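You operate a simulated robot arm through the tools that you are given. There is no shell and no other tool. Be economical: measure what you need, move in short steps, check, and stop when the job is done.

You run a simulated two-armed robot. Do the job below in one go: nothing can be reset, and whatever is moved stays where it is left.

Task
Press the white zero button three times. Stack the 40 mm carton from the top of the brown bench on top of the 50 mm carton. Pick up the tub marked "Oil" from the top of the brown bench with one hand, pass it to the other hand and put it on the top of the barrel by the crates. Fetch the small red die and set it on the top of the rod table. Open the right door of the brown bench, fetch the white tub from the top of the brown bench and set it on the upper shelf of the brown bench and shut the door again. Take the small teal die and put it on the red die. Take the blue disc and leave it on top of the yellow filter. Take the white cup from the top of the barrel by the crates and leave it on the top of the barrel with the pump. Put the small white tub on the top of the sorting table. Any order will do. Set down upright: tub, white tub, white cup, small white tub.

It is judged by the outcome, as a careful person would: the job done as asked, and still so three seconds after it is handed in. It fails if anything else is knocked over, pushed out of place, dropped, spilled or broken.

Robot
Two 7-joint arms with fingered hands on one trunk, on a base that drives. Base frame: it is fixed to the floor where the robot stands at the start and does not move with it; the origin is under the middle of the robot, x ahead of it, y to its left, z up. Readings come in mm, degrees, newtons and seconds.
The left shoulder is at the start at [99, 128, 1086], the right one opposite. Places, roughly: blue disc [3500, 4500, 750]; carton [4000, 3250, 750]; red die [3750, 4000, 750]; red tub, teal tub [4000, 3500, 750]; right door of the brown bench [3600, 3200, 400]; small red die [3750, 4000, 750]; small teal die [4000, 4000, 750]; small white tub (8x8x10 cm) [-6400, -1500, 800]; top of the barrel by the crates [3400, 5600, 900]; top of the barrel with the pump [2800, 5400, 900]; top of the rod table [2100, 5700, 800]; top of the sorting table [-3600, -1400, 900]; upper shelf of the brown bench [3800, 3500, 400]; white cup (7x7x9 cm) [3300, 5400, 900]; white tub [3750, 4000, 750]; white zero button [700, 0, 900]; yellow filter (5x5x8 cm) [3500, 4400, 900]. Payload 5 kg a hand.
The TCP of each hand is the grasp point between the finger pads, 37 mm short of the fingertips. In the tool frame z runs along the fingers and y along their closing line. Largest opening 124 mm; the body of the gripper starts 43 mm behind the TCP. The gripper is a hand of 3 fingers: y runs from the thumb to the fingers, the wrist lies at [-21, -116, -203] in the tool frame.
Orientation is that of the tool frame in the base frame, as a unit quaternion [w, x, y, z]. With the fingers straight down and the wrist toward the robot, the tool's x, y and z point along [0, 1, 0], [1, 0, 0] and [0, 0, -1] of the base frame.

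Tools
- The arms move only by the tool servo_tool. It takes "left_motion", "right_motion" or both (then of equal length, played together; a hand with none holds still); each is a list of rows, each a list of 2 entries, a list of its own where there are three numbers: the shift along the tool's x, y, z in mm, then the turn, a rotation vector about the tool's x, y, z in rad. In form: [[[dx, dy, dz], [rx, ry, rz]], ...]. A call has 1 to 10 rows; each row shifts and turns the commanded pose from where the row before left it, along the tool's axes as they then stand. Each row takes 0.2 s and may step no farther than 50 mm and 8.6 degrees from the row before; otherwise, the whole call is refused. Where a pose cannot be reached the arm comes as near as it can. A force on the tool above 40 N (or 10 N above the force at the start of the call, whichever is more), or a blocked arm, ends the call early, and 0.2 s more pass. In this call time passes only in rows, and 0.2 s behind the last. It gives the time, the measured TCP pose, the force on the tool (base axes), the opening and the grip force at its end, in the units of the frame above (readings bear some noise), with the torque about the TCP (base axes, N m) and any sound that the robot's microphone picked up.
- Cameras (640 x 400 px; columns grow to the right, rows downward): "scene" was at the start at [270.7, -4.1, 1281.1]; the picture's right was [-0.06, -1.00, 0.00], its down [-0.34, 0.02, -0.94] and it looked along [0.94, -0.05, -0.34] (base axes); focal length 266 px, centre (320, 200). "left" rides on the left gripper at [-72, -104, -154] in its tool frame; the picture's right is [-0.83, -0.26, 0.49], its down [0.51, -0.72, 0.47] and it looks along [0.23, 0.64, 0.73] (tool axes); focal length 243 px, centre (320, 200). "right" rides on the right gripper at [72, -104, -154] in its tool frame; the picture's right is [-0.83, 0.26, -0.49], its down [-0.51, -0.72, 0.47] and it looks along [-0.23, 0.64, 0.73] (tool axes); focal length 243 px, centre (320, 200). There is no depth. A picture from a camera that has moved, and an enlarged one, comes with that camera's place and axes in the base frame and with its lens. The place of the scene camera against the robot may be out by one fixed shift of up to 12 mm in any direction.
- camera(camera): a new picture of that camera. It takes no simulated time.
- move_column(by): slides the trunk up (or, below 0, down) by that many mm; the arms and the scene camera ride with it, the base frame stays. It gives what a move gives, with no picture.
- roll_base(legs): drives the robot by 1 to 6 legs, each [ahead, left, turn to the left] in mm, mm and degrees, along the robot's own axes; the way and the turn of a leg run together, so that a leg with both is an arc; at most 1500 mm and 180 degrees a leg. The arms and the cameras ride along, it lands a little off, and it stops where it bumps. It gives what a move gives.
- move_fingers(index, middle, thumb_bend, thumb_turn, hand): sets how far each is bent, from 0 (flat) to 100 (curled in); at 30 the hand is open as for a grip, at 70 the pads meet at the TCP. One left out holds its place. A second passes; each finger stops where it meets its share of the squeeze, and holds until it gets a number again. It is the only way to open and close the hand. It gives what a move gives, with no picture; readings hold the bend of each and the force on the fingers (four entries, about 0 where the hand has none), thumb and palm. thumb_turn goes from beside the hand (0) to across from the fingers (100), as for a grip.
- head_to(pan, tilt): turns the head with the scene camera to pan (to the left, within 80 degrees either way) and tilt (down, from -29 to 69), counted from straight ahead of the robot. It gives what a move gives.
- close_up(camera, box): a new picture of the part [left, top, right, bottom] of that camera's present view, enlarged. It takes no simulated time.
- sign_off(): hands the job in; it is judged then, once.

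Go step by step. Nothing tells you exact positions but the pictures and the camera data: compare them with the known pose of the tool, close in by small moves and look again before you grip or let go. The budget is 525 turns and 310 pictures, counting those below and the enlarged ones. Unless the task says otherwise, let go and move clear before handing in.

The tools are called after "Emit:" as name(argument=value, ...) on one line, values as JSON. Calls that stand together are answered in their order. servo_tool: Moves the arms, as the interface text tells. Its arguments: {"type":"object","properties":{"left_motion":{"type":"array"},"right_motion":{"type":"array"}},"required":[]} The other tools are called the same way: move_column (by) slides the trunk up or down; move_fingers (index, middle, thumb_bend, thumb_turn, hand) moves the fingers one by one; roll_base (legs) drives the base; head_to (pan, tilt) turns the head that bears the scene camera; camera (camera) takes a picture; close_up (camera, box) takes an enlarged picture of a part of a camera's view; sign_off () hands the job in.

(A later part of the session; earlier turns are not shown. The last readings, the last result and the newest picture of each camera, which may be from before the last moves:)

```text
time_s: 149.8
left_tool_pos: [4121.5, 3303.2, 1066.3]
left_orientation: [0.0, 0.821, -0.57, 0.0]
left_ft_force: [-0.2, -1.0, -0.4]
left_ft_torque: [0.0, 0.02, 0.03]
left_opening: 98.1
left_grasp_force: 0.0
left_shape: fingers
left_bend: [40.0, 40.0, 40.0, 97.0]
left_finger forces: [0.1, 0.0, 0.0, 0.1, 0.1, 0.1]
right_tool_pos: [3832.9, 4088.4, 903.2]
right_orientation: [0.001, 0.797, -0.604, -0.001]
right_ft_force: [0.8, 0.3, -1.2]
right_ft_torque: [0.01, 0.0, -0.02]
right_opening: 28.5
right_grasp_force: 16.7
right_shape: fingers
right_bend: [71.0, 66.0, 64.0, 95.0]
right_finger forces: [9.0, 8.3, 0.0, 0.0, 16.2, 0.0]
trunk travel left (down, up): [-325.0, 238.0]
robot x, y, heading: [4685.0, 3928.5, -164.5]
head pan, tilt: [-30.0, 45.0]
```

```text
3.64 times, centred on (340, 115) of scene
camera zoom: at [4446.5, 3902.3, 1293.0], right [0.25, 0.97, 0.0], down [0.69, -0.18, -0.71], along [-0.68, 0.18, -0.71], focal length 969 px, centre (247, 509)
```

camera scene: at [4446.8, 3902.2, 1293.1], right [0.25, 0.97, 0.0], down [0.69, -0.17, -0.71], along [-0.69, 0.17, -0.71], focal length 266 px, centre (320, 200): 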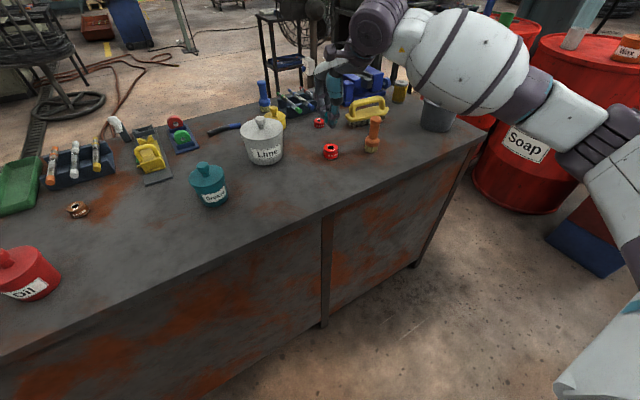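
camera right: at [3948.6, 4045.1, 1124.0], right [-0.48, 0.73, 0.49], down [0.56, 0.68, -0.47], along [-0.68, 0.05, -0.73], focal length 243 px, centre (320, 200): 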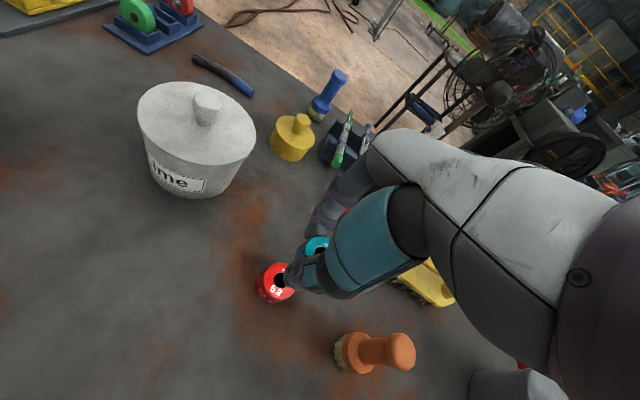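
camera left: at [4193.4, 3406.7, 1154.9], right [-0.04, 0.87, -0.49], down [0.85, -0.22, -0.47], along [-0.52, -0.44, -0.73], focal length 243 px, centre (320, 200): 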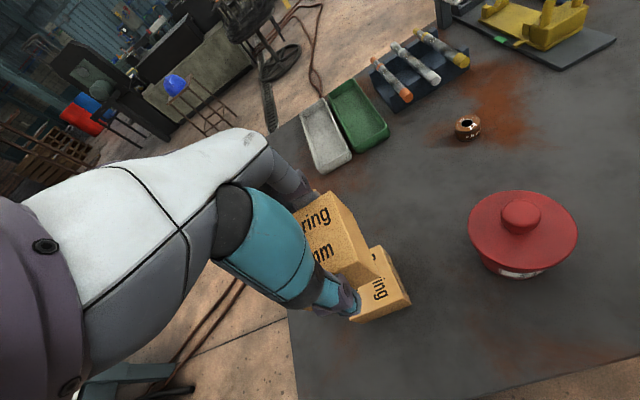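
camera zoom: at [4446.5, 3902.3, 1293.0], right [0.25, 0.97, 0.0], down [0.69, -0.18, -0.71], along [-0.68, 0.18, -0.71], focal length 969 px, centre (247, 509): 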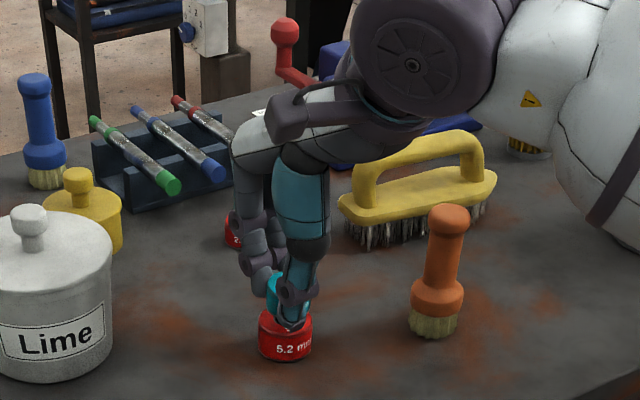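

Aligned. Lower to contact.

Emit:
servo_tool(right_motion=[[[0, 0, 3], [0, 0, 0]], [[0, 0, 2], [0, 0, 0]], [[0, 0, 2], [0, 0, 0]], [[0, 0, 1], [0, 0, 0]]])

```text
time_s: 150.8
left_tool_pos: [4121.5, 3302.2, 1065.2]
left_orientation: [0.0, 0.821, -0.57, -0.001]
left_ft_force: [-0.8, 0.0, 0.1]
left_ft_torque: [0.0, 0.01, -0.01]
left_opening: 98.4
left_grasp_force: 0.2
left_shape: fingers
left_bend: [40.0, 40.0, 40.0, 97.0]
left_finger forces: [0.0, 0.0, 0.0, 0.0, 0.0, 0.1]
right_tool_pos: [3833.4, 4088.9, 897.5]
right_orientation: [0.0, 0.797, -0.604, -0.001]
right_ft_force: [-1.0, 0.3, -2.9]
right_ft_torque: [-0.01, 0.0, -0.01]
right_opening: 28.4
right_grasp_force: 17.1
right_shape: fingers
right_bend: [71.0, 66.0, 64.0, 95.0]
right_finger forces: [8.9, 8.5, 0.0, 0.0, 16.1, 0.1]
trunk travel left (down, up): [-325.0, 238.0]
robot x, y, heading: [4682.6, 3926.1, -164.1]
head pan, tilt: [-30.0, 45.0]
```

Emit:
servo_tool(right_motion=[[[0, 0, 2], [0, 0, 0]], [[0, 0, 1.5], [0, 0, 0]], [[0, 0, 1], [0, 0, 0]]])

Emit:
close_up(camera="scene", box=[310, 110, 360, 160])

```text
time_s: 151.6
left_tool_pos: [4121.9, 3301.9, 1065.9]
left_orientation: [-0.001, 0.821, -0.571, 0.0]
left_ft_force: [0.1, 0.6, -0.5]
left_ft_torque: [-0.04, -0.04, 0.05]
left_opening: 97.9
left_grasp_force: 0.1
left_shape: fingers
left_bend: [40.0, 40.0, 40.0, 97.0]
left_finger forces: [0.1, 0.0, 0.0, 0.1, 0.1, 0.0]
right_tool_pos: [3833.5, 4089.9, 891.8]
right_orientation: [0.001, 0.797, -0.604, 0.0]
right_ft_force: [-0.4, 0.5, -1.4]
right_ft_torque: [-0.03, 0.04, -0.01]
right_opening: 28.4
right_grasp_force: 17.0
right_shape: fingers
right_bend: [71.0, 66.0, 64.0, 95.0]
right_finger forces: [8.9, 8.4, 0.0, 0.0, 16.1, 0.0]
trunk travel left (down, up): [-325.0, 238.0]
robot x, y, heading: [4685.7, 3927.2, -164.4]
head pan, tilt: [-30.0, 45.0]
```

```text
8.00 times, centred on (335, 135) of scene
camera zoom: at [4446.7, 3902.3, 1293.1], right [0.25, 0.97, 0.0], down [0.69, -0.18, -0.71], along [-0.68, 0.18, -0.71], focal length 2132 px, centre (200, 720)
```

zoom: 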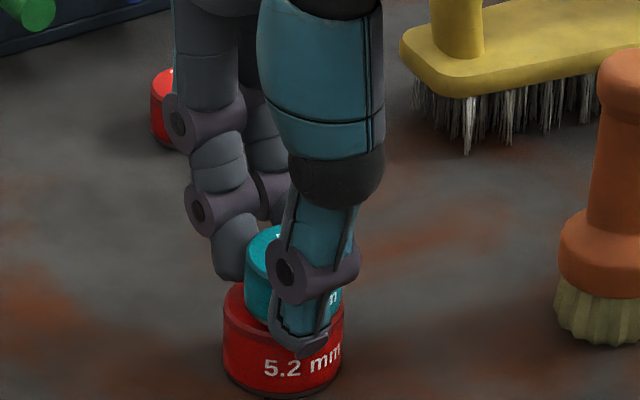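

Emit:
servo_tool(right_motion=[[[0, 0, 1], [0, 0, 0]], [[0, 0, 1], [0, 0, 0]]])

```text
time_s: 152.2
left_tool_pos: [4121.8, 3303.3, 1064.9]
left_orientation: [0.0, 0.821, -0.571, 0.0]
left_ft_force: [-0.3, -0.5, -0.4]
left_ft_torque: [0.03, 0.03, 0.04]
left_opening: 98.3
left_grasp_force: 0.0
left_shape: fingers
left_bend: [40.0, 40.0, 40.0, 97.0]
left_finger forces: [0.0, 0.0, 0.1, 0.1, 0.0, 0.1]
right_tool_pos: [3833.7, 4089.5, 890.9]
right_orientation: [0.001, 0.797, -0.604, 0.0]
right_ft_force: [-0.1, 0.4, -1.0]
right_ft_torque: [0.02, 0.0, 0.0]
right_opening: 28.3
right_grasp_force: 16.7
right_shape: fingers
right_bend: [71.0, 66.0, 64.0, 95.0]
right_finger forces: [9.1, 8.4, 0.0, 0.0, 16.1, 0.0]
trunk travel left (down, up): [-325.0, 238.0]
robot x, y, heading: [4688.1, 3924.4, -164.5]
head pan, tilt: [-30.0, 45.0]
```

Emit:
servo_tool(right_motion=[[[0, 0, 1], [0, 0, 0]], [[0, 0, 1], [0, 0, 0]]])

```text
time_s: 152.8
left_tool_pos: [4122.3, 3302.7, 1065.2]
left_orientation: [0.0, 0.822, -0.57, -0.001]
left_ft_force: [0.4, 0.5, -0.5]
left_ft_torque: [-0.01, 0.0, -0.01]
left_opening: 98.1
left_grasp_force: 0.1
left_shape: fingers
left_bend: [40.0, 40.0, 40.0, 97.0]
left_finger forces: [0.1, 0.0, 0.1, 0.0, 0.1, 0.0]
right_tool_pos: [3832.5, 4090.0, 889.3]
right_orientation: [0.0, 0.797, -0.604, 0.0]
right_ft_force: [0.8, 0.5, -1.0]
right_ft_torque: [0.0, -0.03, 0.03]
right_opening: 28.6
right_grasp_force: 16.3
right_shape: fingers
right_bend: [71.0, 66.0, 64.0, 95.0]
right_finger forces: [8.9, 8.4, 0.0, 0.1, 16.3, 0.1]
trunk travel left (down, up): [-325.0, 238.0]
robot x, y, heading: [4682.7, 3928.3, -164.2]
head pan, tilt: [-30.0, 45.0]
```

Emit:
servo_tool(right_motion=[[[0, 0, 1], [0, 0, 0]], [[0, 0, 1], [0, 0, 0]], [[0, 0, 1], [0, 0, 0]]])

Emit:
close_up(camera="scene", box=[310, 110, 360, 160])

```text
time_s: 153.6
left_tool_pos: [4122.5, 3303.6, 1065.9]
left_orientation: [0.001, 0.821, -0.57, -0.001]
left_ft_force: [-0.1, -0.8, 0.4]
left_ft_torque: [-0.01, 0.02, 0.0]
left_opening: 98.0
left_grasp_force: 0.1
left_shape: fingers
left_bend: [40.0, 40.0, 40.0, 97.0]
left_finger forces: [0.1, 0.0, 0.0, 0.0, 0.0, 0.0]
right_tool_pos: [3833.9, 4089.4, 889.1]
right_orientation: [0.001, 0.797, -0.604, -0.001]
right_ft_force: [-1.8, -0.7, 7.9]
right_ft_torque: [-0.09, -0.09, -0.01]
right_opening: 28.3
right_grasp_force: 17.9
right_shape: fingers
right_bend: [71.0, 66.0, 64.0, 95.0]
right_finger forces: [9.9, 9.2, 0.0, 0.0, 16.2, 0.0]
trunk travel left (down, up): [-325.0, 238.0]
robot x, y, heading: [4684.1, 3924.1, -164.2]
head pan, tilt: [-30.0, 45.0]
```

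```text
8.00 times, centred on (335, 135) of scene
camera zoom: at [4447.7, 3902.1, 1293.3], right [0.25, 0.97, 0.0], down [0.68, -0.18, -0.71], along [-0.69, 0.18, -0.71], focal length 2132 px, centre (200, 720)
```

zoom: 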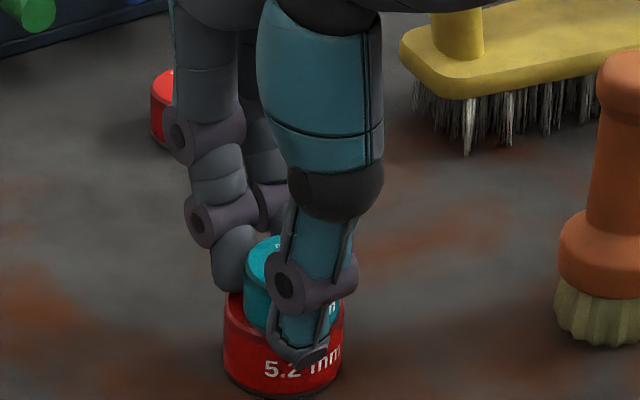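

Contact. Ease up 1 mm and open in two steps.

Emit:
servo_tool(right_motion=[[[0, 0, -1], [0, 0, 0]]])

Emit:
move_fingers(hand="right", index=58, middle=58, thumb_bend=58)

Emit:
move_fingers(hand="right", index=46, middle=46, thumb_bend=46)

Emit:
close_up(camera="scene", box=[300, 100, 370, 170])

```text
time_s: 154.0
left_tool_pos: [4122.8, 3303.0, 1066.3]
left_orientation: [0.001, 0.821, -0.57, 0.0]
left_ft_force: [0.2, -0.6, 0.0]
left_ft_torque: [0.01, 0.01, -0.02]
left_opening: 98.3
left_grasp_force: 0.1
left_shape: fingers
left_bend: [40.0, 40.0, 40.0, 97.0]
left_finger forces: [0.0, 0.0, 0.0, 0.1, 0.1, 0.1]
right_tool_pos: [3834.0, 4088.7, 888.1]
right_orientation: [0.001, 0.797, -0.604, -0.001]
right_ft_force: [-1.9, -0.1, 8.0]
right_ft_torque: [-0.06, -0.06, 0.0]
right_opening: 28.1
right_grasp_force: 17.4
right_shape: fingers
right_bend: [71.0, 66.0, 64.0, 95.0]
right_finger forces: [10.0, 9.3, 0.0, 0.0, 16.0, 0.0]
trunk travel left (down, up): [-325.0, 238.0]
robot x, y, heading: [4684.0, 3928.7, -164.1]
head pan, tilt: [-30.0, 45.0]
```

```text
time_s: 155.0
left_tool_pos: [4123.9, 3302.7, 1065.9]
left_orientation: [0.001, 0.821, -0.57, 0.0]
left_ft_force: [0.3, -0.6, -0.7]
left_ft_torque: [0.03, 0.0, 0.04]
left_opening: 98.2
left_grasp_force: 0.1
left_shape: fingers
left_bend: [40.0, 40.0, 40.0, 97.0]
left_finger forces: [0.0, 0.0, 0.0, 0.1, 0.0, 0.0]
right_tool_pos: [3834.4, 4088.6, 889.2]
right_orientation: [0.002, 0.797, -0.604, -0.001]
right_ft_force: [0.6, 0.2, 9.1]
right_ft_torque: [0.02, 0.18, 0.03]
right_opening: 45.5
right_grasp_force: 5.0
right_shape: fingers
right_bend: [57.0, 59.0, 57.0, 97.0]
right_finger forces: [0.0, 9.9, 0.1, 0.1, 0.0, 0.0]
trunk travel left (down, up): [-325.0, 238.0]
robot x, y, heading: [4685.3, 3928.9, -164.3]
head pan, tilt: [-30.0, 45.0]
```

```text
time_s: 156.0
left_tool_pos: [4122.3, 3303.3, 1066.1]
left_orientation: [-0.001, 0.821, -0.57, 0.0]
left_ft_force: [0.5, 0.1, -0.7]
left_ft_torque: [0.01, 0.01, 0.0]
left_opening: 98.4
left_grasp_force: 0.0
left_shape: fingers
left_bend: [40.0, 40.0, 40.0, 97.0]
left_finger forces: [0.0, 0.0, 0.0, 0.0, 0.0, 0.0]
right_tool_pos: [3832.5, 4089.2, 886.9]
right_orientation: [0.0, 0.797, -0.604, -0.001]
right_ft_force: [-0.3, -0.8, 0.7]
right_ft_torque: [-0.02, 0.04, 0.0]
right_opening: 79.3
right_grasp_force: 0.1
right_shape: fingers
right_bend: [46.0, 46.0, 46.0, 97.0]
right_finger forces: [0.1, 0.0, 0.1, 0.0, 0.1, 0.0]
trunk travel left (down, up): [-325.0, 238.0]
robot x, y, heading: [4690.0, 3925.2, -164.5]
head pan, tilt: [-30.0, 45.0]
```

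```text
5.71 times, centred on (335, 135) of scene
camera zoom: at [4446.9, 3902.3, 1293.1], right [0.25, 0.97, 0.0], down [0.69, -0.18, -0.71], along [-0.69, 0.18, -0.71], focal length 1523 px, centre (234, 571)
```

zoom: 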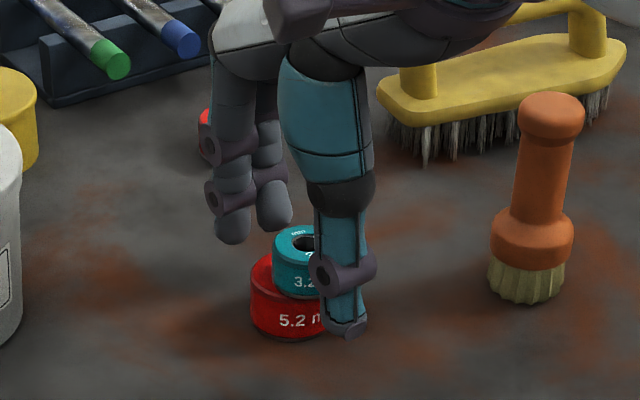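

Teal die sits on the red die. Lift away; next plan the Oil tub: right hand grips its lower body tilted from the side, left hand then takes it from above.

Emit:
servo_tool(right_motion=[[[0, 0, -20], [0, 0, 0]], [[0, 0, -50], [0, 0, 0]], [[0, 0, -50], [0, 0, 0]], [[0, 0, -50], [0, 0, 0]], [[0, 0, -50], [0, 0, 0]], [[30, -40, 0], [0, 0, 0]], [[30, -40, 0], [0, 0, 0]]])

Emit:
close_up(camera="scene", box=[270, 60, 430, 180])

Emit:
close_up(camera="left", box=[420, 100, 640, 300])

```text
time_s: 157.6
left_tool_pos: [4124.2, 3302.2, 1065.7]
left_orientation: [0.001, 0.821, -0.57, 0.0]
left_ft_force: [-0.1, 0.2, 0.1]
left_ft_torque: [0.05, 0.02, -0.01]
left_opening: 98.6
left_grasp_force: 0.2
left_shape: fingers
left_bend: [40.0, 40.0, 40.0, 97.0]
left_finger forces: [0.0, 0.0, 0.0, 0.1, 0.0, 0.0]
right_tool_pos: [3927.6, 4051.4, 1107.7]
right_orientation: [0.001, 0.797, -0.604, -0.001]
right_ft_force: [0.2, -0.4, 0.2]
right_ft_torque: [0.02, 0.04, 0.0]
right_opening: 79.9
right_grasp_force: 0.1
right_shape: fingers
right_bend: [46.0, 46.0, 46.0, 97.0]
right_finger forces: [0.0, 0.0, 0.1, 0.0, 0.0, 0.1]
trunk travel left (down, up): [-325.0, 238.0]
robot x, y, heading: [4682.4, 3921.9, -164.2]
head pan, tilt: [-30.0, 45.0]
```

```text
3.33 times, centred on (350, 120) of scene
camera zoom: at [4448.0, 3901.7, 1293.3], right [0.25, 0.97, 0.0], down [0.68, -0.17, -0.71], along [-0.69, 0.18, -0.71], focal length 888 px, centre (220, 467)
```

zoom: 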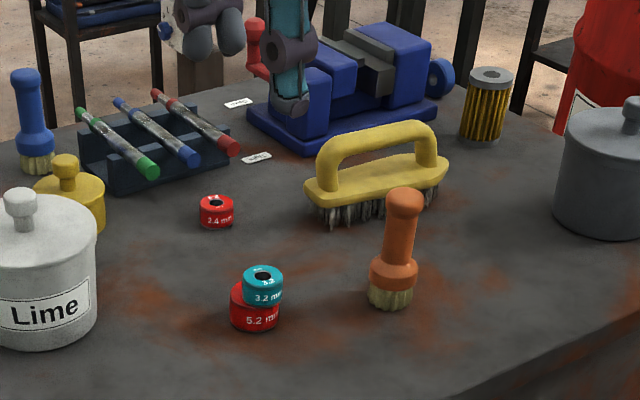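

```text
2.00 times, centred on (530, 200) of left
camera zoom: at [4195.4, 3406.2, 1218.6], right [-0.05, 0.87, -0.49], down [0.85, -0.22, -0.47], along [-0.52, -0.44, -0.73], focal length 485 px, centre (-100, 200)
```

zoom: 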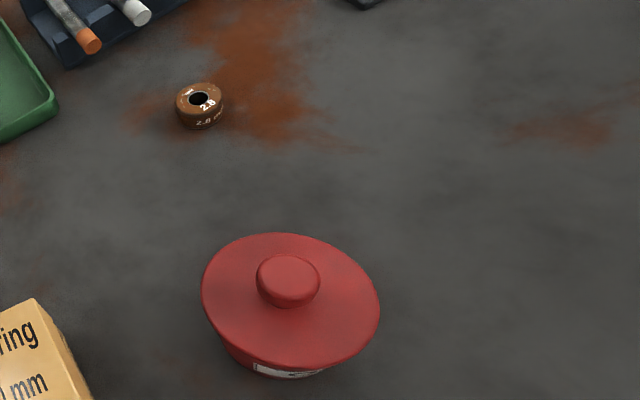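

I see the tub lid at ≈(4094, 3463, 890), Ø≈84, tapering to ~62 at the bottom. Shift the base 320 mm left so the right hand can reach the tub, and raise the hands first.

Emit:
servo_tool(left_motion=[[[0, 0, -50], [0, 0, 0]], [[0, 0, -50], [0, 0, 0]], [[30, -35, 0], [0, 0, 0]], [[30, -35, 0], [0, 0, 0]]])

Emit:
roll_base(legs=[[0, 320, 0]])

Emit:
head_to(pan=0, tilt=48)

Emit:
camera(camera="scene")

Emit:
camera(camera="right")

```text
time_s: 158.6
left_tool_pos: [4207.1, 3273.8, 1167.7]
left_orientation: [0.001, 0.821, -0.571, 0.0]
left_ft_force: [0.4, 1.6, -0.1]
left_ft_torque: [0.02, 0.03, -0.01]
left_opening: 98.7
left_grasp_force: 0.0
left_shape: fingers
left_bend: [40.0, 40.0, 40.0, 97.0]
left_finger forces: [0.0, 0.1, 0.0, 0.0, 0.0, 0.1]
right_tool_pos: [3928.0, 4053.5, 1110.0]
right_orientation: [0.001, 0.796, -0.605, -0.001]
right_ft_force: [2.2, 0.0, 0.5]
right_ft_torque: [0.0, 0.03, 0.01]
right_opening: 79.9
right_grasp_force: 0.0
right_shape: fingers
right_bend: [46.0, 46.0, 46.0, 97.0]
right_finger forces: [0.0, 0.1, 0.1, 0.1, 0.0, 0.0]
trunk travel left (down, up): [-325.0, 238.0]
robot x, y, heading: [4686.4, 3926.1, -164.1]
head pan, tilt: [-30.0, 45.0]
```

```text
time_s: 162.0
left_tool_pos: [4288.7, 2969.9, 1166.7]
left_orientation: [0.0, 0.821, -0.572, 0.0]
left_ft_force: [0.9, 0.1, -0.3]
left_ft_torque: [-0.01, 0.02, 0.0]
left_opening: 98.3
left_grasp_force: 0.1
left_shape: fingers
left_bend: [40.0, 40.0, 40.0, 97.0]
left_finger forces: [0.1, 0.0, 0.0, 0.0, 0.0, 0.1]
right_tool_pos: [4010.1, 3750.3, 1106.5]
right_orientation: [0.001, 0.796, -0.606, -0.001]
right_ft_force: [-0.9, 0.2, 0.6]
right_ft_torque: [-0.02, -0.01, 0.0]
right_opening: 79.9
right_grasp_force: 0.1
right_shape: fingers
right_bend: [46.0, 46.0, 46.0, 97.0]
right_finger forces: [0.0, 0.1, 0.0, 0.0, 0.1, 0.1]
trunk travel left (down, up): [-325.0, 238.0]
robot x, y, heading: [4771.7, 3621.6, -164.5]
head pan, tilt: [-30.0, 45.0]
```

```text
time_s: 162.9
left_tool_pos: [4288.1, 2970.3, 1167.6]
left_orientation: [-0.001, 0.821, -0.572, 0.001]
left_ft_force: [-0.2, -0.3, 0.6]
left_ft_torque: [0.0, 0.02, -0.01]
left_opening: 98.3
left_grasp_force: 0.1
left_shape: fingers
left_bend: [40.0, 40.0, 40.0, 97.0]
left_finger forces: [0.0, 0.0, 0.1, 0.0, 0.0, 0.0]
right_tool_pos: [4011.0, 3749.8, 1106.5]
right_orientation: [0.001, 0.796, -0.605, -0.001]
right_ft_force: [0.5, 0.6, 0.7]
right_ft_torque: [0.01, 0.04, -0.02]
right_opening: 79.9
right_grasp_force: 0.2
right_shape: fingers
right_bend: [46.0, 46.0, 46.0, 97.0]
right_finger forces: [0.0, 0.1, 0.0, 0.0, 0.0, 0.0]
trunk travel left (down, up): [-325.0, 238.0]
robot x, y, heading: [4770.5, 3625.7, -164.4]
head pan, tilt: [0.0, 48.0]
```

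```text
225 pictures are left
camera scene: at [4534.5, 3556.8, 1288.9], right [-0.27, 0.96, 0.0], down [0.72, 0.2, -0.67], along [-0.65, -0.18, -0.74], focal length 266 px, centre (320, 200)
```

scene: 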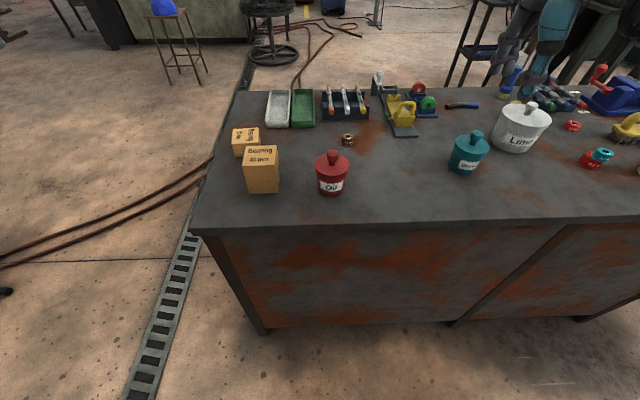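

```text
224 pictures are left
camera right: at [4131.2, 3707.3, 1261.3], right [-0.47, 0.73, 0.49], down [0.56, 0.68, -0.47], along [-0.68, 0.05, -0.73], focal length 243 px, centre (320, 200)
```

right: 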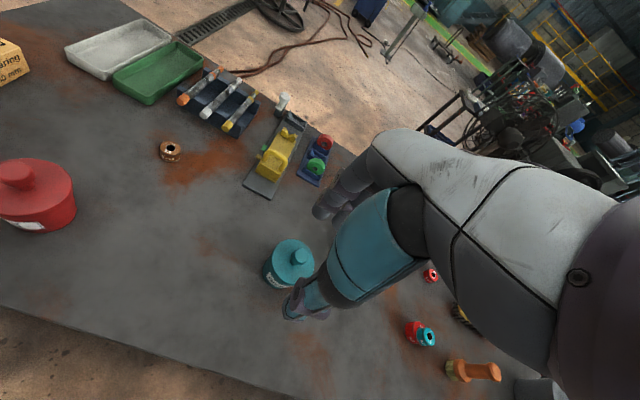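

Plan: right hand lifts the tub vertically by its mushroom knob, then the left hand, tilted ~60° from the left, grips the low body and later sets it down. Move the right hand above the knob.

Emit:
servo_tool(right_motion=[[[42.7, -0.6, 0], [0, 0, 0]], [[42.7, -0.6, 0], [0, 0, 0]], [[42.7, -0.6, 0], [0, 0, 0]], [[42.7, -0.6, 0], [0, 0, 0]], [[42.7, -0.6, 0], [0, 0, 0]], [[42.7, -0.6, 0], [0, 0, 0]], [[42.7, -0.6, 0], [0, 0, 0]], [[0, 0, 50], [0, 0, 0]], [[0, 0, 30], [0, 0, 0]]])

Emit:
move_fingers(hand="right", index=52, middle=52, thumb_bend=52)

Emit:
camera(camera="right")

Emit:
close_up(camera="scene", box=[240, 80, 420, 215])

```text
time_s: 164.9
left_tool_pos: [4288.0, 2969.0, 1167.2]
left_orientation: [0.0, 0.82, -0.572, 0.0]
left_ft_force: [-0.3, 0.0, -1.0]
left_ft_torque: [0.01, -0.01, -0.02]
left_opening: 98.3
left_grasp_force: 0.2
left_shape: fingers
left_bend: [40.0, 40.0, 40.0, 97.0]
left_finger forces: [0.1, 0.0, 0.0, 0.0, 0.0, 0.1]
right_tool_pos: [4093.3, 3461.5, 1028.7]
right_orientation: [0.001, 0.796, -0.605, 0.0]
right_ft_force: [-0.3, -1.0, 0.0]
right_ft_torque: [-0.02, -0.03, -0.01]
right_opening: 79.9
right_grasp_force: 0.1
right_shape: fingers
right_bend: [46.0, 46.0, 46.0, 98.0]
right_finger forces: [0.0, 0.0, 0.0, 0.0, 0.0, 0.0]
trunk travel left (down, up): [-325.0, 238.0]
robot x, y, heading: [4770.4, 3619.2, -164.8]
head pan, tilt: [0.0, 48.0]
```

```text
time_s: 165.9
left_tool_pos: [4288.5, 2970.0, 1167.1]
left_orientation: [-0.001, 0.821, -0.571, 0.0]
left_ft_force: [0.8, 0.7, 0.0]
left_ft_torque: [-0.01, 0.02, 0.01]
left_opening: 98.6
left_grasp_force: 0.0
left_shape: fingers
left_bend: [40.0, 40.0, 40.0, 97.0]
left_finger forces: [0.1, 0.0, 0.0, 0.1, 0.0, 0.1]
right_tool_pos: [4093.7, 3462.1, 1028.3]
right_orientation: [0.001, 0.796, -0.605, 0.0]
right_ft_force: [0.5, 0.3, 0.0]
right_ft_torque: [-0.02, 0.02, -0.01]
right_opening: 61.8
right_grasp_force: 0.0
right_shape: fingers
right_bend: [52.0, 52.0, 52.0, 98.0]
right_finger forces: [0.0, 0.0, 0.1, 0.0, 0.0, 0.0]
trunk travel left (down, up): [-325.0, 238.0]
robot x, y, heading: [4770.4, 3620.9, -164.5]
head pan, tilt: [0.0, 48.0]
```

```text
223 pictures are left
camera right: at [4213.8, 3419.5, 1182.6], right [-0.47, 0.73, 0.49], down [0.56, 0.68, -0.47], along [-0.68, 0.05, -0.73], focal length 243 px, centre (320, 200)
```

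right: 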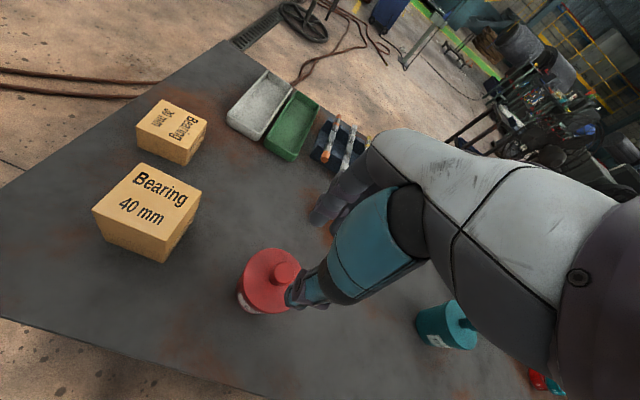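

```text
2.96 times, centred on (330, 148) of scene
camera zoom: at [4534.5, 3556.7, 1288.9], right [-0.27, 0.96, 0.0], down [0.72, 0.2, -0.67], along [-0.64, -0.18, -0.74], focal length 790 px, centre (290, 356)
```

zoom: 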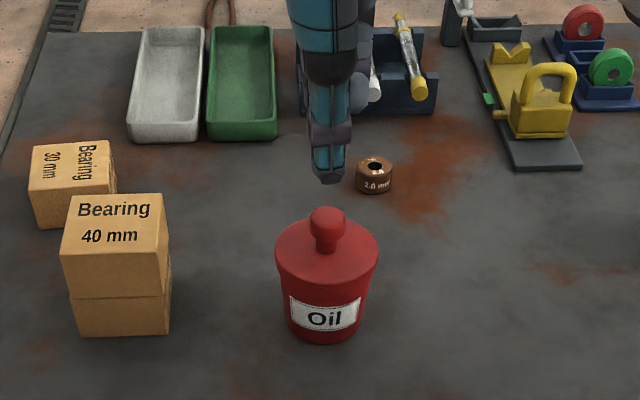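

Emit:
servo_tool(right_motion=[[[0, 3, 40], [0, 0, 0]], [[0, 0, 35], [0, 0, 0]]])

Emit:
close_up(camera="right", box=[220, 160, 460, 340])

Emit:
close_up(camera="scene", box=[240, 80, 420, 215])

```text
time_s: 166.5
left_tool_pos: [4287.5, 2970.2, 1166.9]
left_orientation: [0.0, 0.821, -0.571, 0.0]
left_ft_force: [0.5, -1.0, 0.3]
left_ft_torque: [0.01, 0.0, 0.0]
left_opening: 98.3
left_grasp_force: 0.0
left_shape: fingers
left_bend: [40.0, 40.0, 40.0, 97.0]
left_finger forces: [0.0, 0.0, 0.0, 0.0, 0.0, 0.0]
right_tool_pos: [4090.1, 3461.7, 952.7]
right_orientation: [0.001, 0.796, -0.605, 0.0]
right_ft_force: [0.8, -0.4, 0.2]
right_ft_torque: [0.03, -0.02, 0.02]
right_opening: 61.9
right_grasp_force: 0.2
right_shape: fingers
right_bend: [52.0, 52.0, 52.0, 98.0]
right_finger forces: [0.0, 0.0, 0.0, 0.0, 0.0, 0.0]
trunk travel left (down, up): [-325.0, 238.0]
robot x, y, heading: [4769.2, 3624.4, -164.4]
head pan, tilt: [0.0, 48.0]
```

```text
2.22 times, centred on (340, 250) of right
camera zoom: at [4210.2, 3419.9, 1107.3], right [-0.47, 0.73, 0.49], down [0.56, 0.68, -0.47], along [-0.68, 0.05, -0.73], focal length 539 px, centre (276, 89)
```

zoom: 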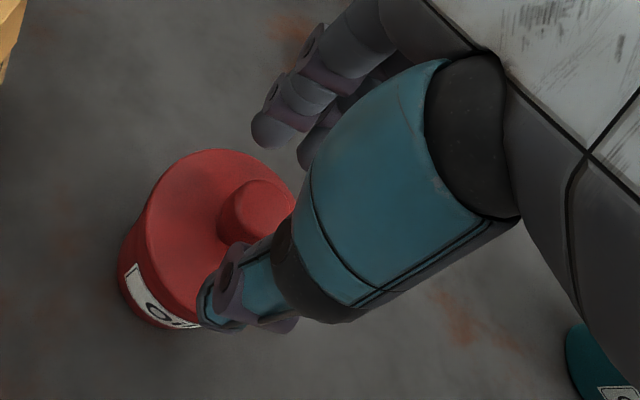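

```text
2.96 times, centred on (330, 148) of scene
camera zoom: at [4534.2, 3556.8, 1288.9], right [-0.27, 0.96, 0.0], down [0.72, 0.2, -0.67], along [-0.64, -0.18, -0.74], focal length 790 px, centre (290, 356)
```

zoom: 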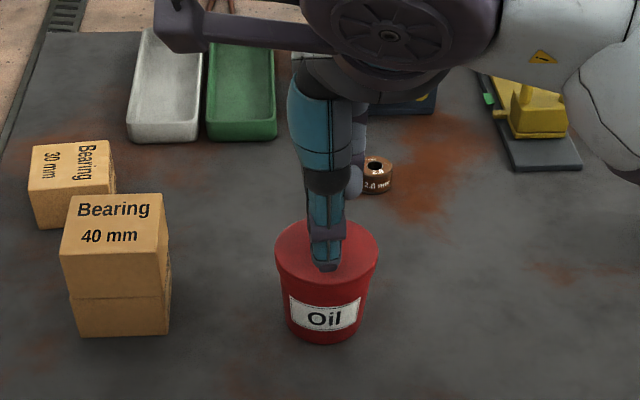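

Knob is dead centre. Lower and grip it.

Emit:
servo_tool(right_motion=[[[0, 0, 10], [0, 0, 0]], [[0, 0, 5], [0, 0, 0]]])

Emit:
move_fingers(hand="right", index=75, middle=75, thumb_bend=75)

Emit:
close_up(camera="right", box=[220, 160, 460, 340])

```text
time_s: 167.1
left_tool_pos: [4288.2, 2970.8, 1167.5]
left_orientation: [0.0, 0.821, -0.571, -0.001]
left_ft_force: [-0.4, -0.1, 0.1]
left_ft_torque: [-0.01, -0.04, -0.02]
left_opening: 98.5
left_grasp_force: 0.0
left_shape: fingers
left_bend: [40.0, 40.0, 40.0, 97.0]
left_finger forces: [0.1, 0.0, 0.0, 0.1, 0.0, 0.0]
right_tool_pos: [4091.4, 3462.2, 937.1]
right_orientation: [0.0, 0.796, -0.605, 0.0]
right_ft_force: [0.7, -1.0, -0.2]
right_ft_torque: [-0.01, -0.03, 0.0]
right_opening: 62.2
right_grasp_force: 0.0
right_shape: fingers
right_bend: [52.0, 52.0, 52.0, 98.0]
right_finger forces: [0.1, 0.1, 0.0, 0.1, 0.0, 0.0]
trunk travel left (down, up): [-325.0, 238.0]
robot x, y, heading: [4769.5, 3622.3, -164.4]
head pan, tilt: [0.0, 48.0]
```

```text
time_s: 168.1
left_tool_pos: [4288.3, 2970.2, 1167.8]
left_orientation: [0.001, 0.82, -0.572, 0.0]
left_ft_force: [0.0, 0.1, 0.0]
left_ft_torque: [0.0, -0.01, -0.01]
left_opening: 98.2
left_grasp_force: 0.1
left_shape: fingers
left_bend: [40.0, 40.0, 40.0, 97.0]
left_finger forces: [0.0, 0.0, 0.0, 0.1, 0.0, 0.1]
right_tool_pos: [4091.7, 3462.3, 937.8]
right_orientation: [0.001, 0.796, -0.606, 0.0]
right_ft_force: [-0.2, 0.2, -0.4]
right_ft_torque: [0.09, 0.03, -0.03]
right_opening: 24.2
right_grasp_force: 22.6
right_shape: fingers
right_bend: [71.0, 61.0, 64.0, 95.0]
right_finger forces: [10.2, 11.1, 0.1, 0.0, 24.3, 0.0]
trunk travel left (down, up): [-325.0, 238.0]
robot x, y, heading: [4768.1, 3618.1, -164.4]
head pan, tilt: [0.0, 48.0]
```

```text
2.22 times, centred on (340, 250) of right
camera zoom: at [4211.7, 3420.2, 1091.7], right [-0.47, 0.73, 0.49], down [0.56, 0.68, -0.47], along [-0.68, 0.05, -0.73], focal length 539 px, centre (276, 89)
```

zoom: 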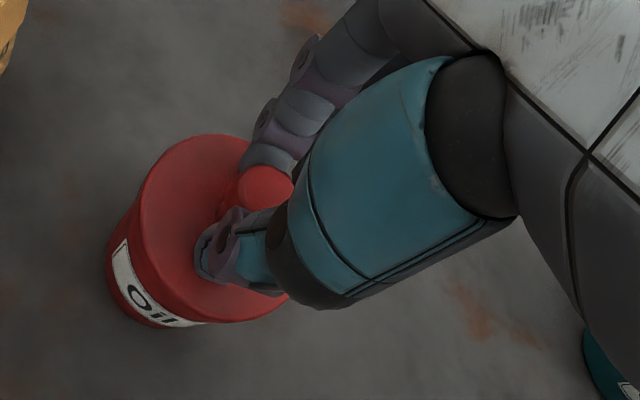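

Knob gripped (24 mm, ~20 N). Lift a little first to check the lid and body come together.

Emit:
servo_tool(right_motion=[[[0, 0, -5], [0, 0, 0]], [[0, 0, -10], [0, 0, 0]], [[0, 0, -15], [0, 0, 0]]])

Emit:
close_up(camera="scene", box=[240, 80, 420, 215])

```text
time_s: 168.9
left_tool_pos: [4288.2, 2969.8, 1166.1]
left_orientation: [0.0, 0.821, -0.571, 0.0]
left_ft_force: [-0.3, 0.5, 0.9]
left_ft_torque: [0.0, 0.03, 0.0]
left_opening: 98.2
left_grasp_force: 0.1
left_shape: fingers
left_bend: [40.0, 40.0, 40.0, 97.0]
left_finger forces: [0.0, 0.0, 0.0, 0.0, 0.0, 0.1]
right_tool_pos: [4091.5, 3462.4, 967.1]
right_orientation: [0.0, 0.796, -0.606, 0.0]
right_ft_force: [-0.2, -0.6, -3.3]
right_ft_torque: [0.01, 0.04, -0.01]
right_opening: 24.1
right_grasp_force: 22.6
right_shape: fingers
right_bend: [71.0, 61.0, 64.0, 95.0]
right_finger forces: [10.7, 10.2, 0.1, 0.1, 25.1, 0.0]
trunk travel left (down, up): [-325.0, 238.0]
robot x, y, heading: [4767.5, 3618.3, -164.5]
head pan, tilt: [0.0, 48.0]
```

```text
2.96 times, centred on (330, 148) of scene
camera zoom: at [4534.6, 3556.4, 1288.9], right [-0.27, 0.96, 0.0], down [0.72, 0.2, -0.67], along [-0.64, -0.18, -0.74], focal length 790 px, centre (290, 356)
```

zoom: 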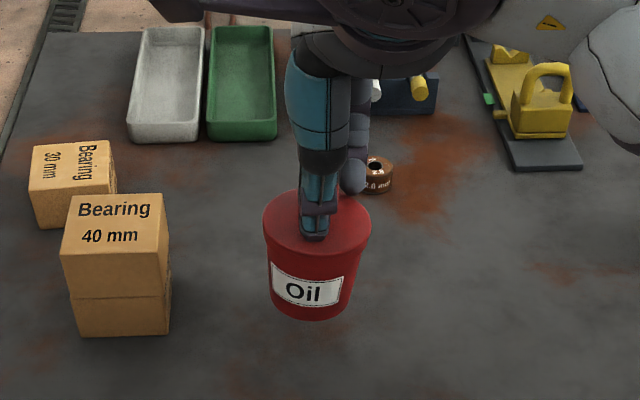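

The whole tub lifts as one (≈0.3 kg). Raise it to the handover height, a little to the left and nearer, while rotating the left hand to its tilted pose.

Emit:
servo_tool(right_motion=[[[0, 0, -40], [0, 0, 0]], [[0, 0, -45], [0, 0, 0]], [[0, 0, -45], [0, 0, 0]], [[0, 0, -45], [0, 0, 0]], [[25, -15, 0], [0, 0, 0]], [[25, -15, 0], [0, 0, 0]], [[0, 0, 0], [0, 0, 0]], [[0, 0, 0], [0, 0, 0]], [[0, 0, 0], [0, 0, 0]]], left_motion=[[[0, 0, 0], [0, 0, 0.08]], [[0, 0, 0], [0, -0.131, 0]], [[0, 0, 0], [0, -0.131, 0]], [[0, 0, 0], [0, -0.131, 0]], [[0, 0, 0], [0, -0.131, 0]], [[0, 0, 0], [0, -0.131, 0]], [[0, 0, 0], [0, -0.131, 0]], [[0, 0, 0], [0, -0.131, 0]], [[0, 0, 0], [0, -0.131, 0]]])

Emit:
camera(camera="scene")

Emit:
camera(camera="left")

```text
time_s: 170.9
left_tool_pos: [4288.5, 2969.1, 1166.9]
left_orientation: [-0.303, 0.69, -0.522, -0.399]
left_ft_force: [-0.7, 0.6, 0.2]
left_ft_torque: [0.04, -0.02, 0.04]
left_opening: 98.6
left_grasp_force: 0.1
left_shape: fingers
left_bend: [40.0, 40.0, 40.0, 97.0]
left_finger forces: [0.1, 0.0, 0.1, 0.0, 0.0, 0.0]
right_tool_pos: [4136.8, 3419.8, 1141.7]
right_orientation: [0.0, 0.796, -0.605, -0.001]
right_ft_force: [0.3, 0.1, -3.1]
right_ft_torque: [0.05, 0.03, 0.03]
right_opening: 23.7
right_grasp_force: 22.9
right_shape: fingers
right_bend: [72.0, 61.0, 65.0, 95.0]
right_finger forces: [10.9, 10.2, 0.0, 0.0, 24.4, 0.0]
trunk travel left (down, up): [-325.0, 238.0]
robot x, y, heading: [4769.6, 3622.0, -164.3]
head pan, tilt: [0.0, 48.0]
```

```text
217 pictures are left
camera scene: at [4534.3, 3555.8, 1288.8], right [-0.27, 0.96, 0.0], down [0.72, 0.2, -0.67], along [-0.64, -0.18, -0.74], focal length 266 px, centre (320, 200)
```

scene: 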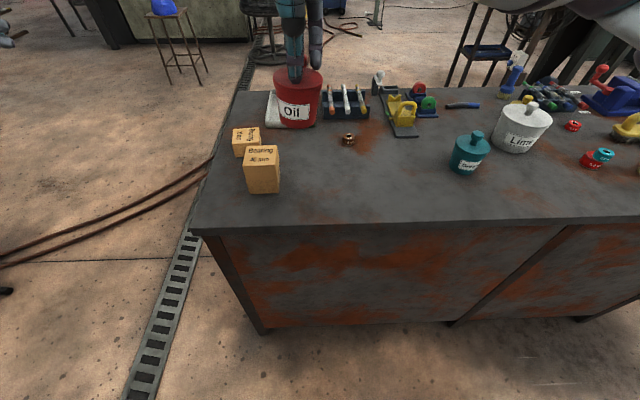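

```text
216 pictures are left
camera left: at [4414.6, 2902.7, 1304.7], right [0.02, 0.88, 0.48], down [0.65, 0.35, -0.67], along [-0.76, 0.33, -0.57], focal length 243 px, centre (320, 200)
```

left: 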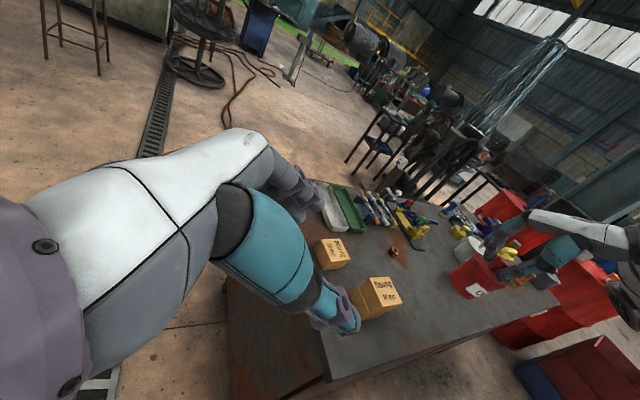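

Left hand is oriented. Open it wider and bring it to a pre-grasp 110 mm off the tub's low body.

Emit:
move_fingers(hand="left", index=32, middle=32, thumb_bend=32)

Emit:
servo_tool(left_motion=[[[-15.4, 2.7, 38], [0, 0, 0]], [[-15.4, 2.7, 38], [0, 0, 0]], [[-15.4, 2.7, 38], [0, 0, 0]], [[-15.4, 2.7, 38], [0, 0, 0]], [[-15.4, 2.7, 38], [0, 0, 0]], [[-15.4, 2.7, 38], [0, 0, 0]], [[-15.4, 2.7, 38], [0, 0, 0]], [[-15.4, 2.7, 38], [0, 0, 0]], [[-15.4, 2.7, 38], [0, 0, 0]]])

Emit:
camera(camera="left")

Emit:
head_to(pan=0, tilt=30)

Emit:
camera(camera="scene")

Emit:
camera(camera="right")

```text
time_s: 171.9
left_tool_pos: [4288.6, 2969.0, 1165.9]
left_orientation: [-0.302, 0.69, -0.523, -0.399]
left_ft_force: [-0.5, -0.6, 0.3]
left_ft_torque: [-0.03, 0.0, 0.01]
left_opening: 122.3
left_grasp_force: 0.0
left_shape: fingers
left_bend: [32.0, 32.0, 32.0, 97.0]
left_finger forces: [0.1, 0.1, 0.0, 0.1, 0.0, 0.1]
right_tool_pos: [4137.2, 3421.5, 1142.4]
right_orientation: [0.0, 0.797, -0.605, 0.0]
right_ft_force: [0.6, 0.2, -2.9]
right_ft_torque: [0.03, 0.04, 0.0]
right_opening: 24.1
right_grasp_force: 23.2
right_shape: fingers
right_bend: [72.0, 61.0, 64.0, 95.0]
right_finger forces: [11.0, 10.3, 0.0, 0.0, 24.5, 0.1]
trunk travel left (down, up): [-325.0, 238.0]
robot x, y, heading: [4770.2, 3620.6, -164.6]
head pan, tilt: [0.0, 48.0]
```

```text
time_s: 173.9
left_tool_pos: [4163.4, 3318.1, 1116.2]
left_orientation: [-0.302, 0.69, -0.523, -0.399]
left_ft_force: [-0.3, 0.7, 0.4]
left_ft_torque: [-0.02, 0.01, 0.0]
left_opening: 122.2
left_grasp_force: 0.0
left_shape: fingers
left_bend: [32.0, 32.0, 32.0, 97.0]
left_finger forces: [0.0, 0.0, 0.0, 0.1, 0.0, 0.0]
right_tool_pos: [4135.0, 3421.9, 1141.2]
right_orientation: [0.001, 0.796, -0.605, 0.001]
right_ft_force: [-0.3, 0.0, -3.2]
right_ft_torque: [0.01, 0.01, 0.02]
right_opening: 23.9
right_grasp_force: 22.9
right_shape: fingers
right_bend: [72.0, 61.0, 65.0, 95.0]
right_finger forces: [11.1, 10.4, 0.0, 0.0, 24.3, 0.0]
trunk travel left (down, up): [-325.0, 238.0]
robot x, y, heading: [4769.1, 3622.5, -164.4]
head pan, tilt: [0.0, 48.0]
```

```text
215 pictures are left
camera left: at [4290.0, 3252.2, 1254.2], right [0.02, 0.88, 0.47], down [0.65, 0.34, -0.68], along [-0.76, 0.32, -0.57], focal length 243 px, centre (320, 200)
```

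left: 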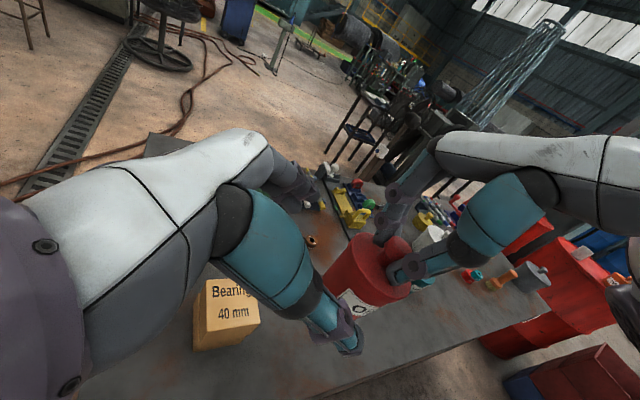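

```text
time_s: 174.8
left_tool_pos: [4166.1, 3316.1, 1115.7]
left_orientation: [-0.302, 0.69, -0.523, -0.399]
left_ft_force: [-0.3, -0.4, 0.4]
left_ft_torque: [0.02, 0.01, 0.01]
left_opening: 122.6
left_grasp_force: 0.0
left_shape: fingers
left_bend: [32.0, 32.0, 32.0, 97.0]
left_finger forces: [0.1, 0.0, 0.1, 0.0, 0.1, 0.0]
right_tool_pos: [4136.5, 3420.2, 1142.8]
right_orientation: [0.001, 0.796, -0.605, 0.0]
right_ft_force: [0.3, -0.5, -3.0]
right_ft_torque: [0.0, 0.0, -0.01]
right_opening: 24.3
right_grasp_force: 22.5
right_shape: fingers
right_bend: [72.0, 61.0, 64.0, 95.0]
right_finger forces: [11.1, 10.3, 0.1, 0.0, 24.4, 0.1]
trunk travel left (down, up): [-325.0, 238.0]
robot x, y, heading: [4765.5, 3620.6, -164.6]
head pan, tilt: [0.0, 30.0]
```

```text
214 pictures are left
camera scene: at [4523.3, 3553.2, 1315.6], right [-0.27, 0.96, 0.0], down [0.48, 0.13, -0.87], along [-0.83, -0.23, -0.5], focal length 266 px, centre (320, 200)
```

scene: 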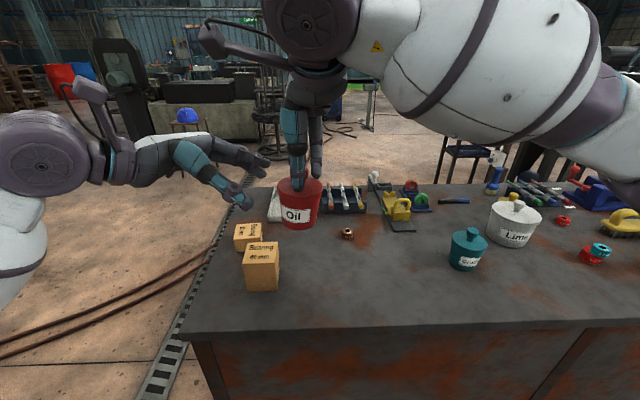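

```text
213 pictures are left
camera right: at [4257.7, 3378.1, 1296.2], right [-0.47, 0.73, 0.49], down [0.56, 0.68, -0.47], along [-0.68, 0.05, -0.73], focal length 243 px, centre (320, 200)
```

right: 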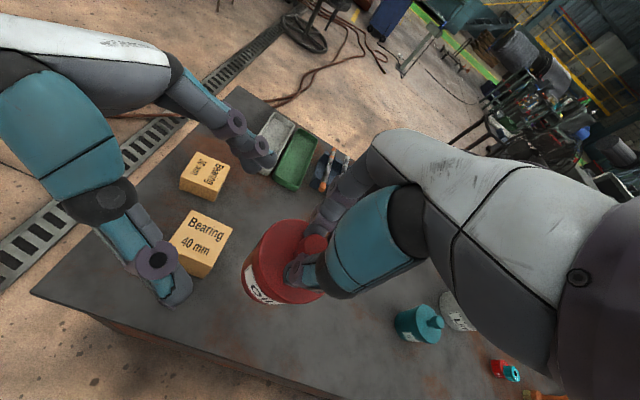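

Geometry agrees. Advance the left hand along its finger axis 60 mm and check.

Emit:
servo_tool(left_motion=[[[0, 0, 30], [0, 0, 0]], [[0, 0, 30], [0, 0, 0]]])

Emit:
camera(camera="right")

Emit:
camera(camera="left")

Emit:
close_up(camera="scene", box=[190, 100, 370, 250])

```text
time_s: 175.3
left_tool_pos: [4150.0, 3366.7, 1085.7]
left_orientation: [-0.301, 0.691, -0.523, -0.398]
left_ft_force: [-0.7, 0.5, -1.2]
left_ft_torque: [0.0, 0.01, 0.0]
left_opening: 122.6
left_grasp_force: 0.1
left_shape: fingers
left_bend: [32.0, 32.0, 32.0, 97.0]
left_finger forces: [0.0, 0.1, 0.1, 0.0, 0.0, 0.0]
right_tool_pos: [4135.5, 3421.9, 1141.8]
right_orientation: [0.001, 0.796, -0.605, 0.0]
right_ft_force: [-0.3, 0.5, -2.5]
right_ft_torque: [0.01, 0.05, 0.0]
right_opening: 24.0
right_grasp_force: 23.4
right_shape: fingers
right_bend: [72.0, 61.0, 64.0, 95.0]
right_finger forces: [11.1, 10.3, 0.0, 0.1, 24.4, 0.0]
trunk travel left (down, up): [-325.0, 238.0]
robot x, y, heading: [4768.7, 3622.7, -164.6]
head pan, tilt: [0.0, 30.0]
```

```text
212 pictures are left
camera right: at [4256.8, 3378.8, 1296.0], right [-0.47, 0.73, 0.49], down [0.56, 0.68, -0.47], along [-0.68, 0.05, -0.73], focal length 243 px, centre (320, 200)
```

right: 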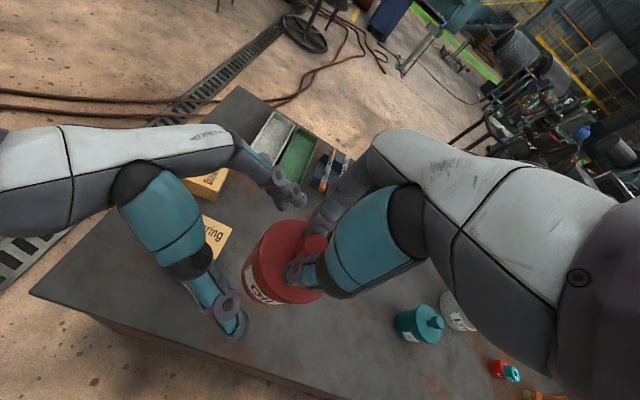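

```text
211 pictures are left
camera left: at [4277.2, 3301.3, 1223.7], right [0.02, 0.88, 0.47], down [0.65, 0.34, -0.67], along [-0.76, 0.32, -0.57], focal length 243 px, centre (320, 200)
```

left: 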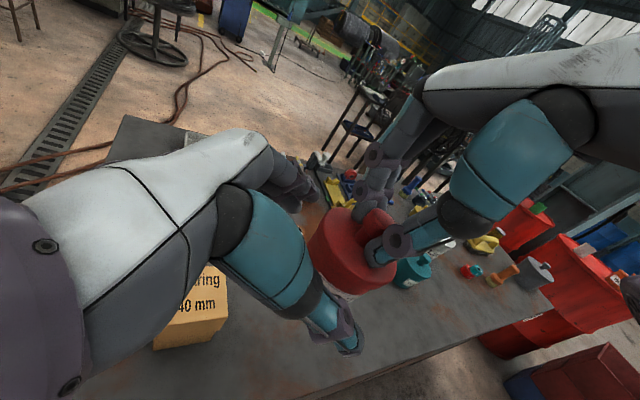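

```text
2.67 times, centred on (280, 175) of scene
camera zoom: at [4522.5, 3553.9, 1315.6], right [-0.27, 0.96, 0.0], down [0.48, 0.13, -0.87], along [-0.83, -0.23, -0.5], focal length 710 px, centre (427, 267)
```

zoom: 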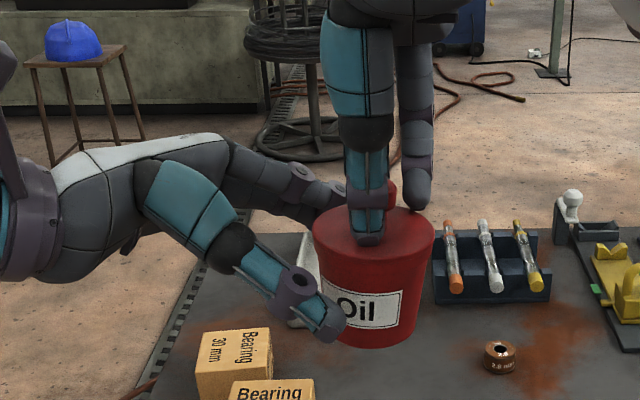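

Emit:
servo_tool(left_motion=[[[0, 0, 20], [0, 0, 0]], [[0, 0, 14], [0, 0, 0]], [[0, 0, 8], [0, 0, 0]]])

Emit:
camera(camera="right")

Emit:
close_up(camera="scene", box=[190, 100, 370, 250])

```text
time_s: 176.2
left_tool_pos: [4141.6, 3401.1, 1063.5]
left_orientation: [-0.303, 0.69, -0.522, -0.4]
left_ft_force: [-0.4, 1.1, 0.5]
left_ft_torque: [0.01, -0.01, 0.02]
left_opening: 122.7
left_grasp_force: 0.1
left_shape: fingers
left_bend: [32.0, 32.0, 32.0, 97.0]
left_finger forces: [0.1, 0.0, 0.0, 0.1, 0.0, 0.0]
right_tool_pos: [4136.6, 3419.7, 1143.4]
right_orientation: [0.001, 0.796, -0.606, 0.0]
right_ft_force: [0.5, -0.3, -2.6]
right_ft_torque: [0.03, 0.03, -0.03]
right_opening: 23.7
right_grasp_force: 23.3
right_shape: fingers
right_bend: [72.0, 61.0, 64.0, 95.0]
right_finger forces: [11.1, 10.2, 0.0, 0.1, 24.4, 0.1]
trunk travel left (down, up): [-325.0, 238.0]
robot x, y, heading: [4767.7, 3622.0, -164.6]
head pan, tilt: [0.0, 30.0]
```

```text
209 pictures are left
camera right: at [4257.5, 3378.3, 1296.2], right [-0.47, 0.73, 0.49], down [0.56, 0.68, -0.47], along [-0.68, 0.05, -0.73], focal length 243 px, centre (320, 200)
```

right: 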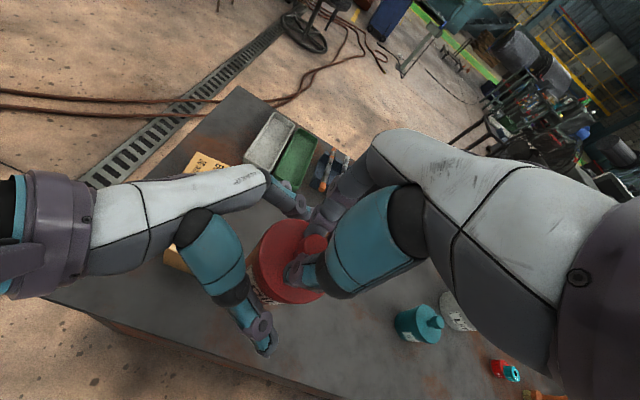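

```text
2.67 times, centred on (280, 175) of scene
camera zoom: at [4523.1, 3553.4, 1315.7], right [-0.27, 0.96, 0.0], down [0.48, 0.13, -0.87], along [-0.83, -0.23, -0.5], focal length 710 px, centre (427, 267)
```

zoom: 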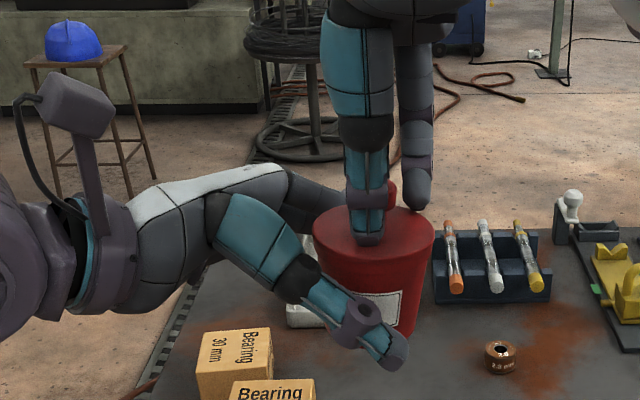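

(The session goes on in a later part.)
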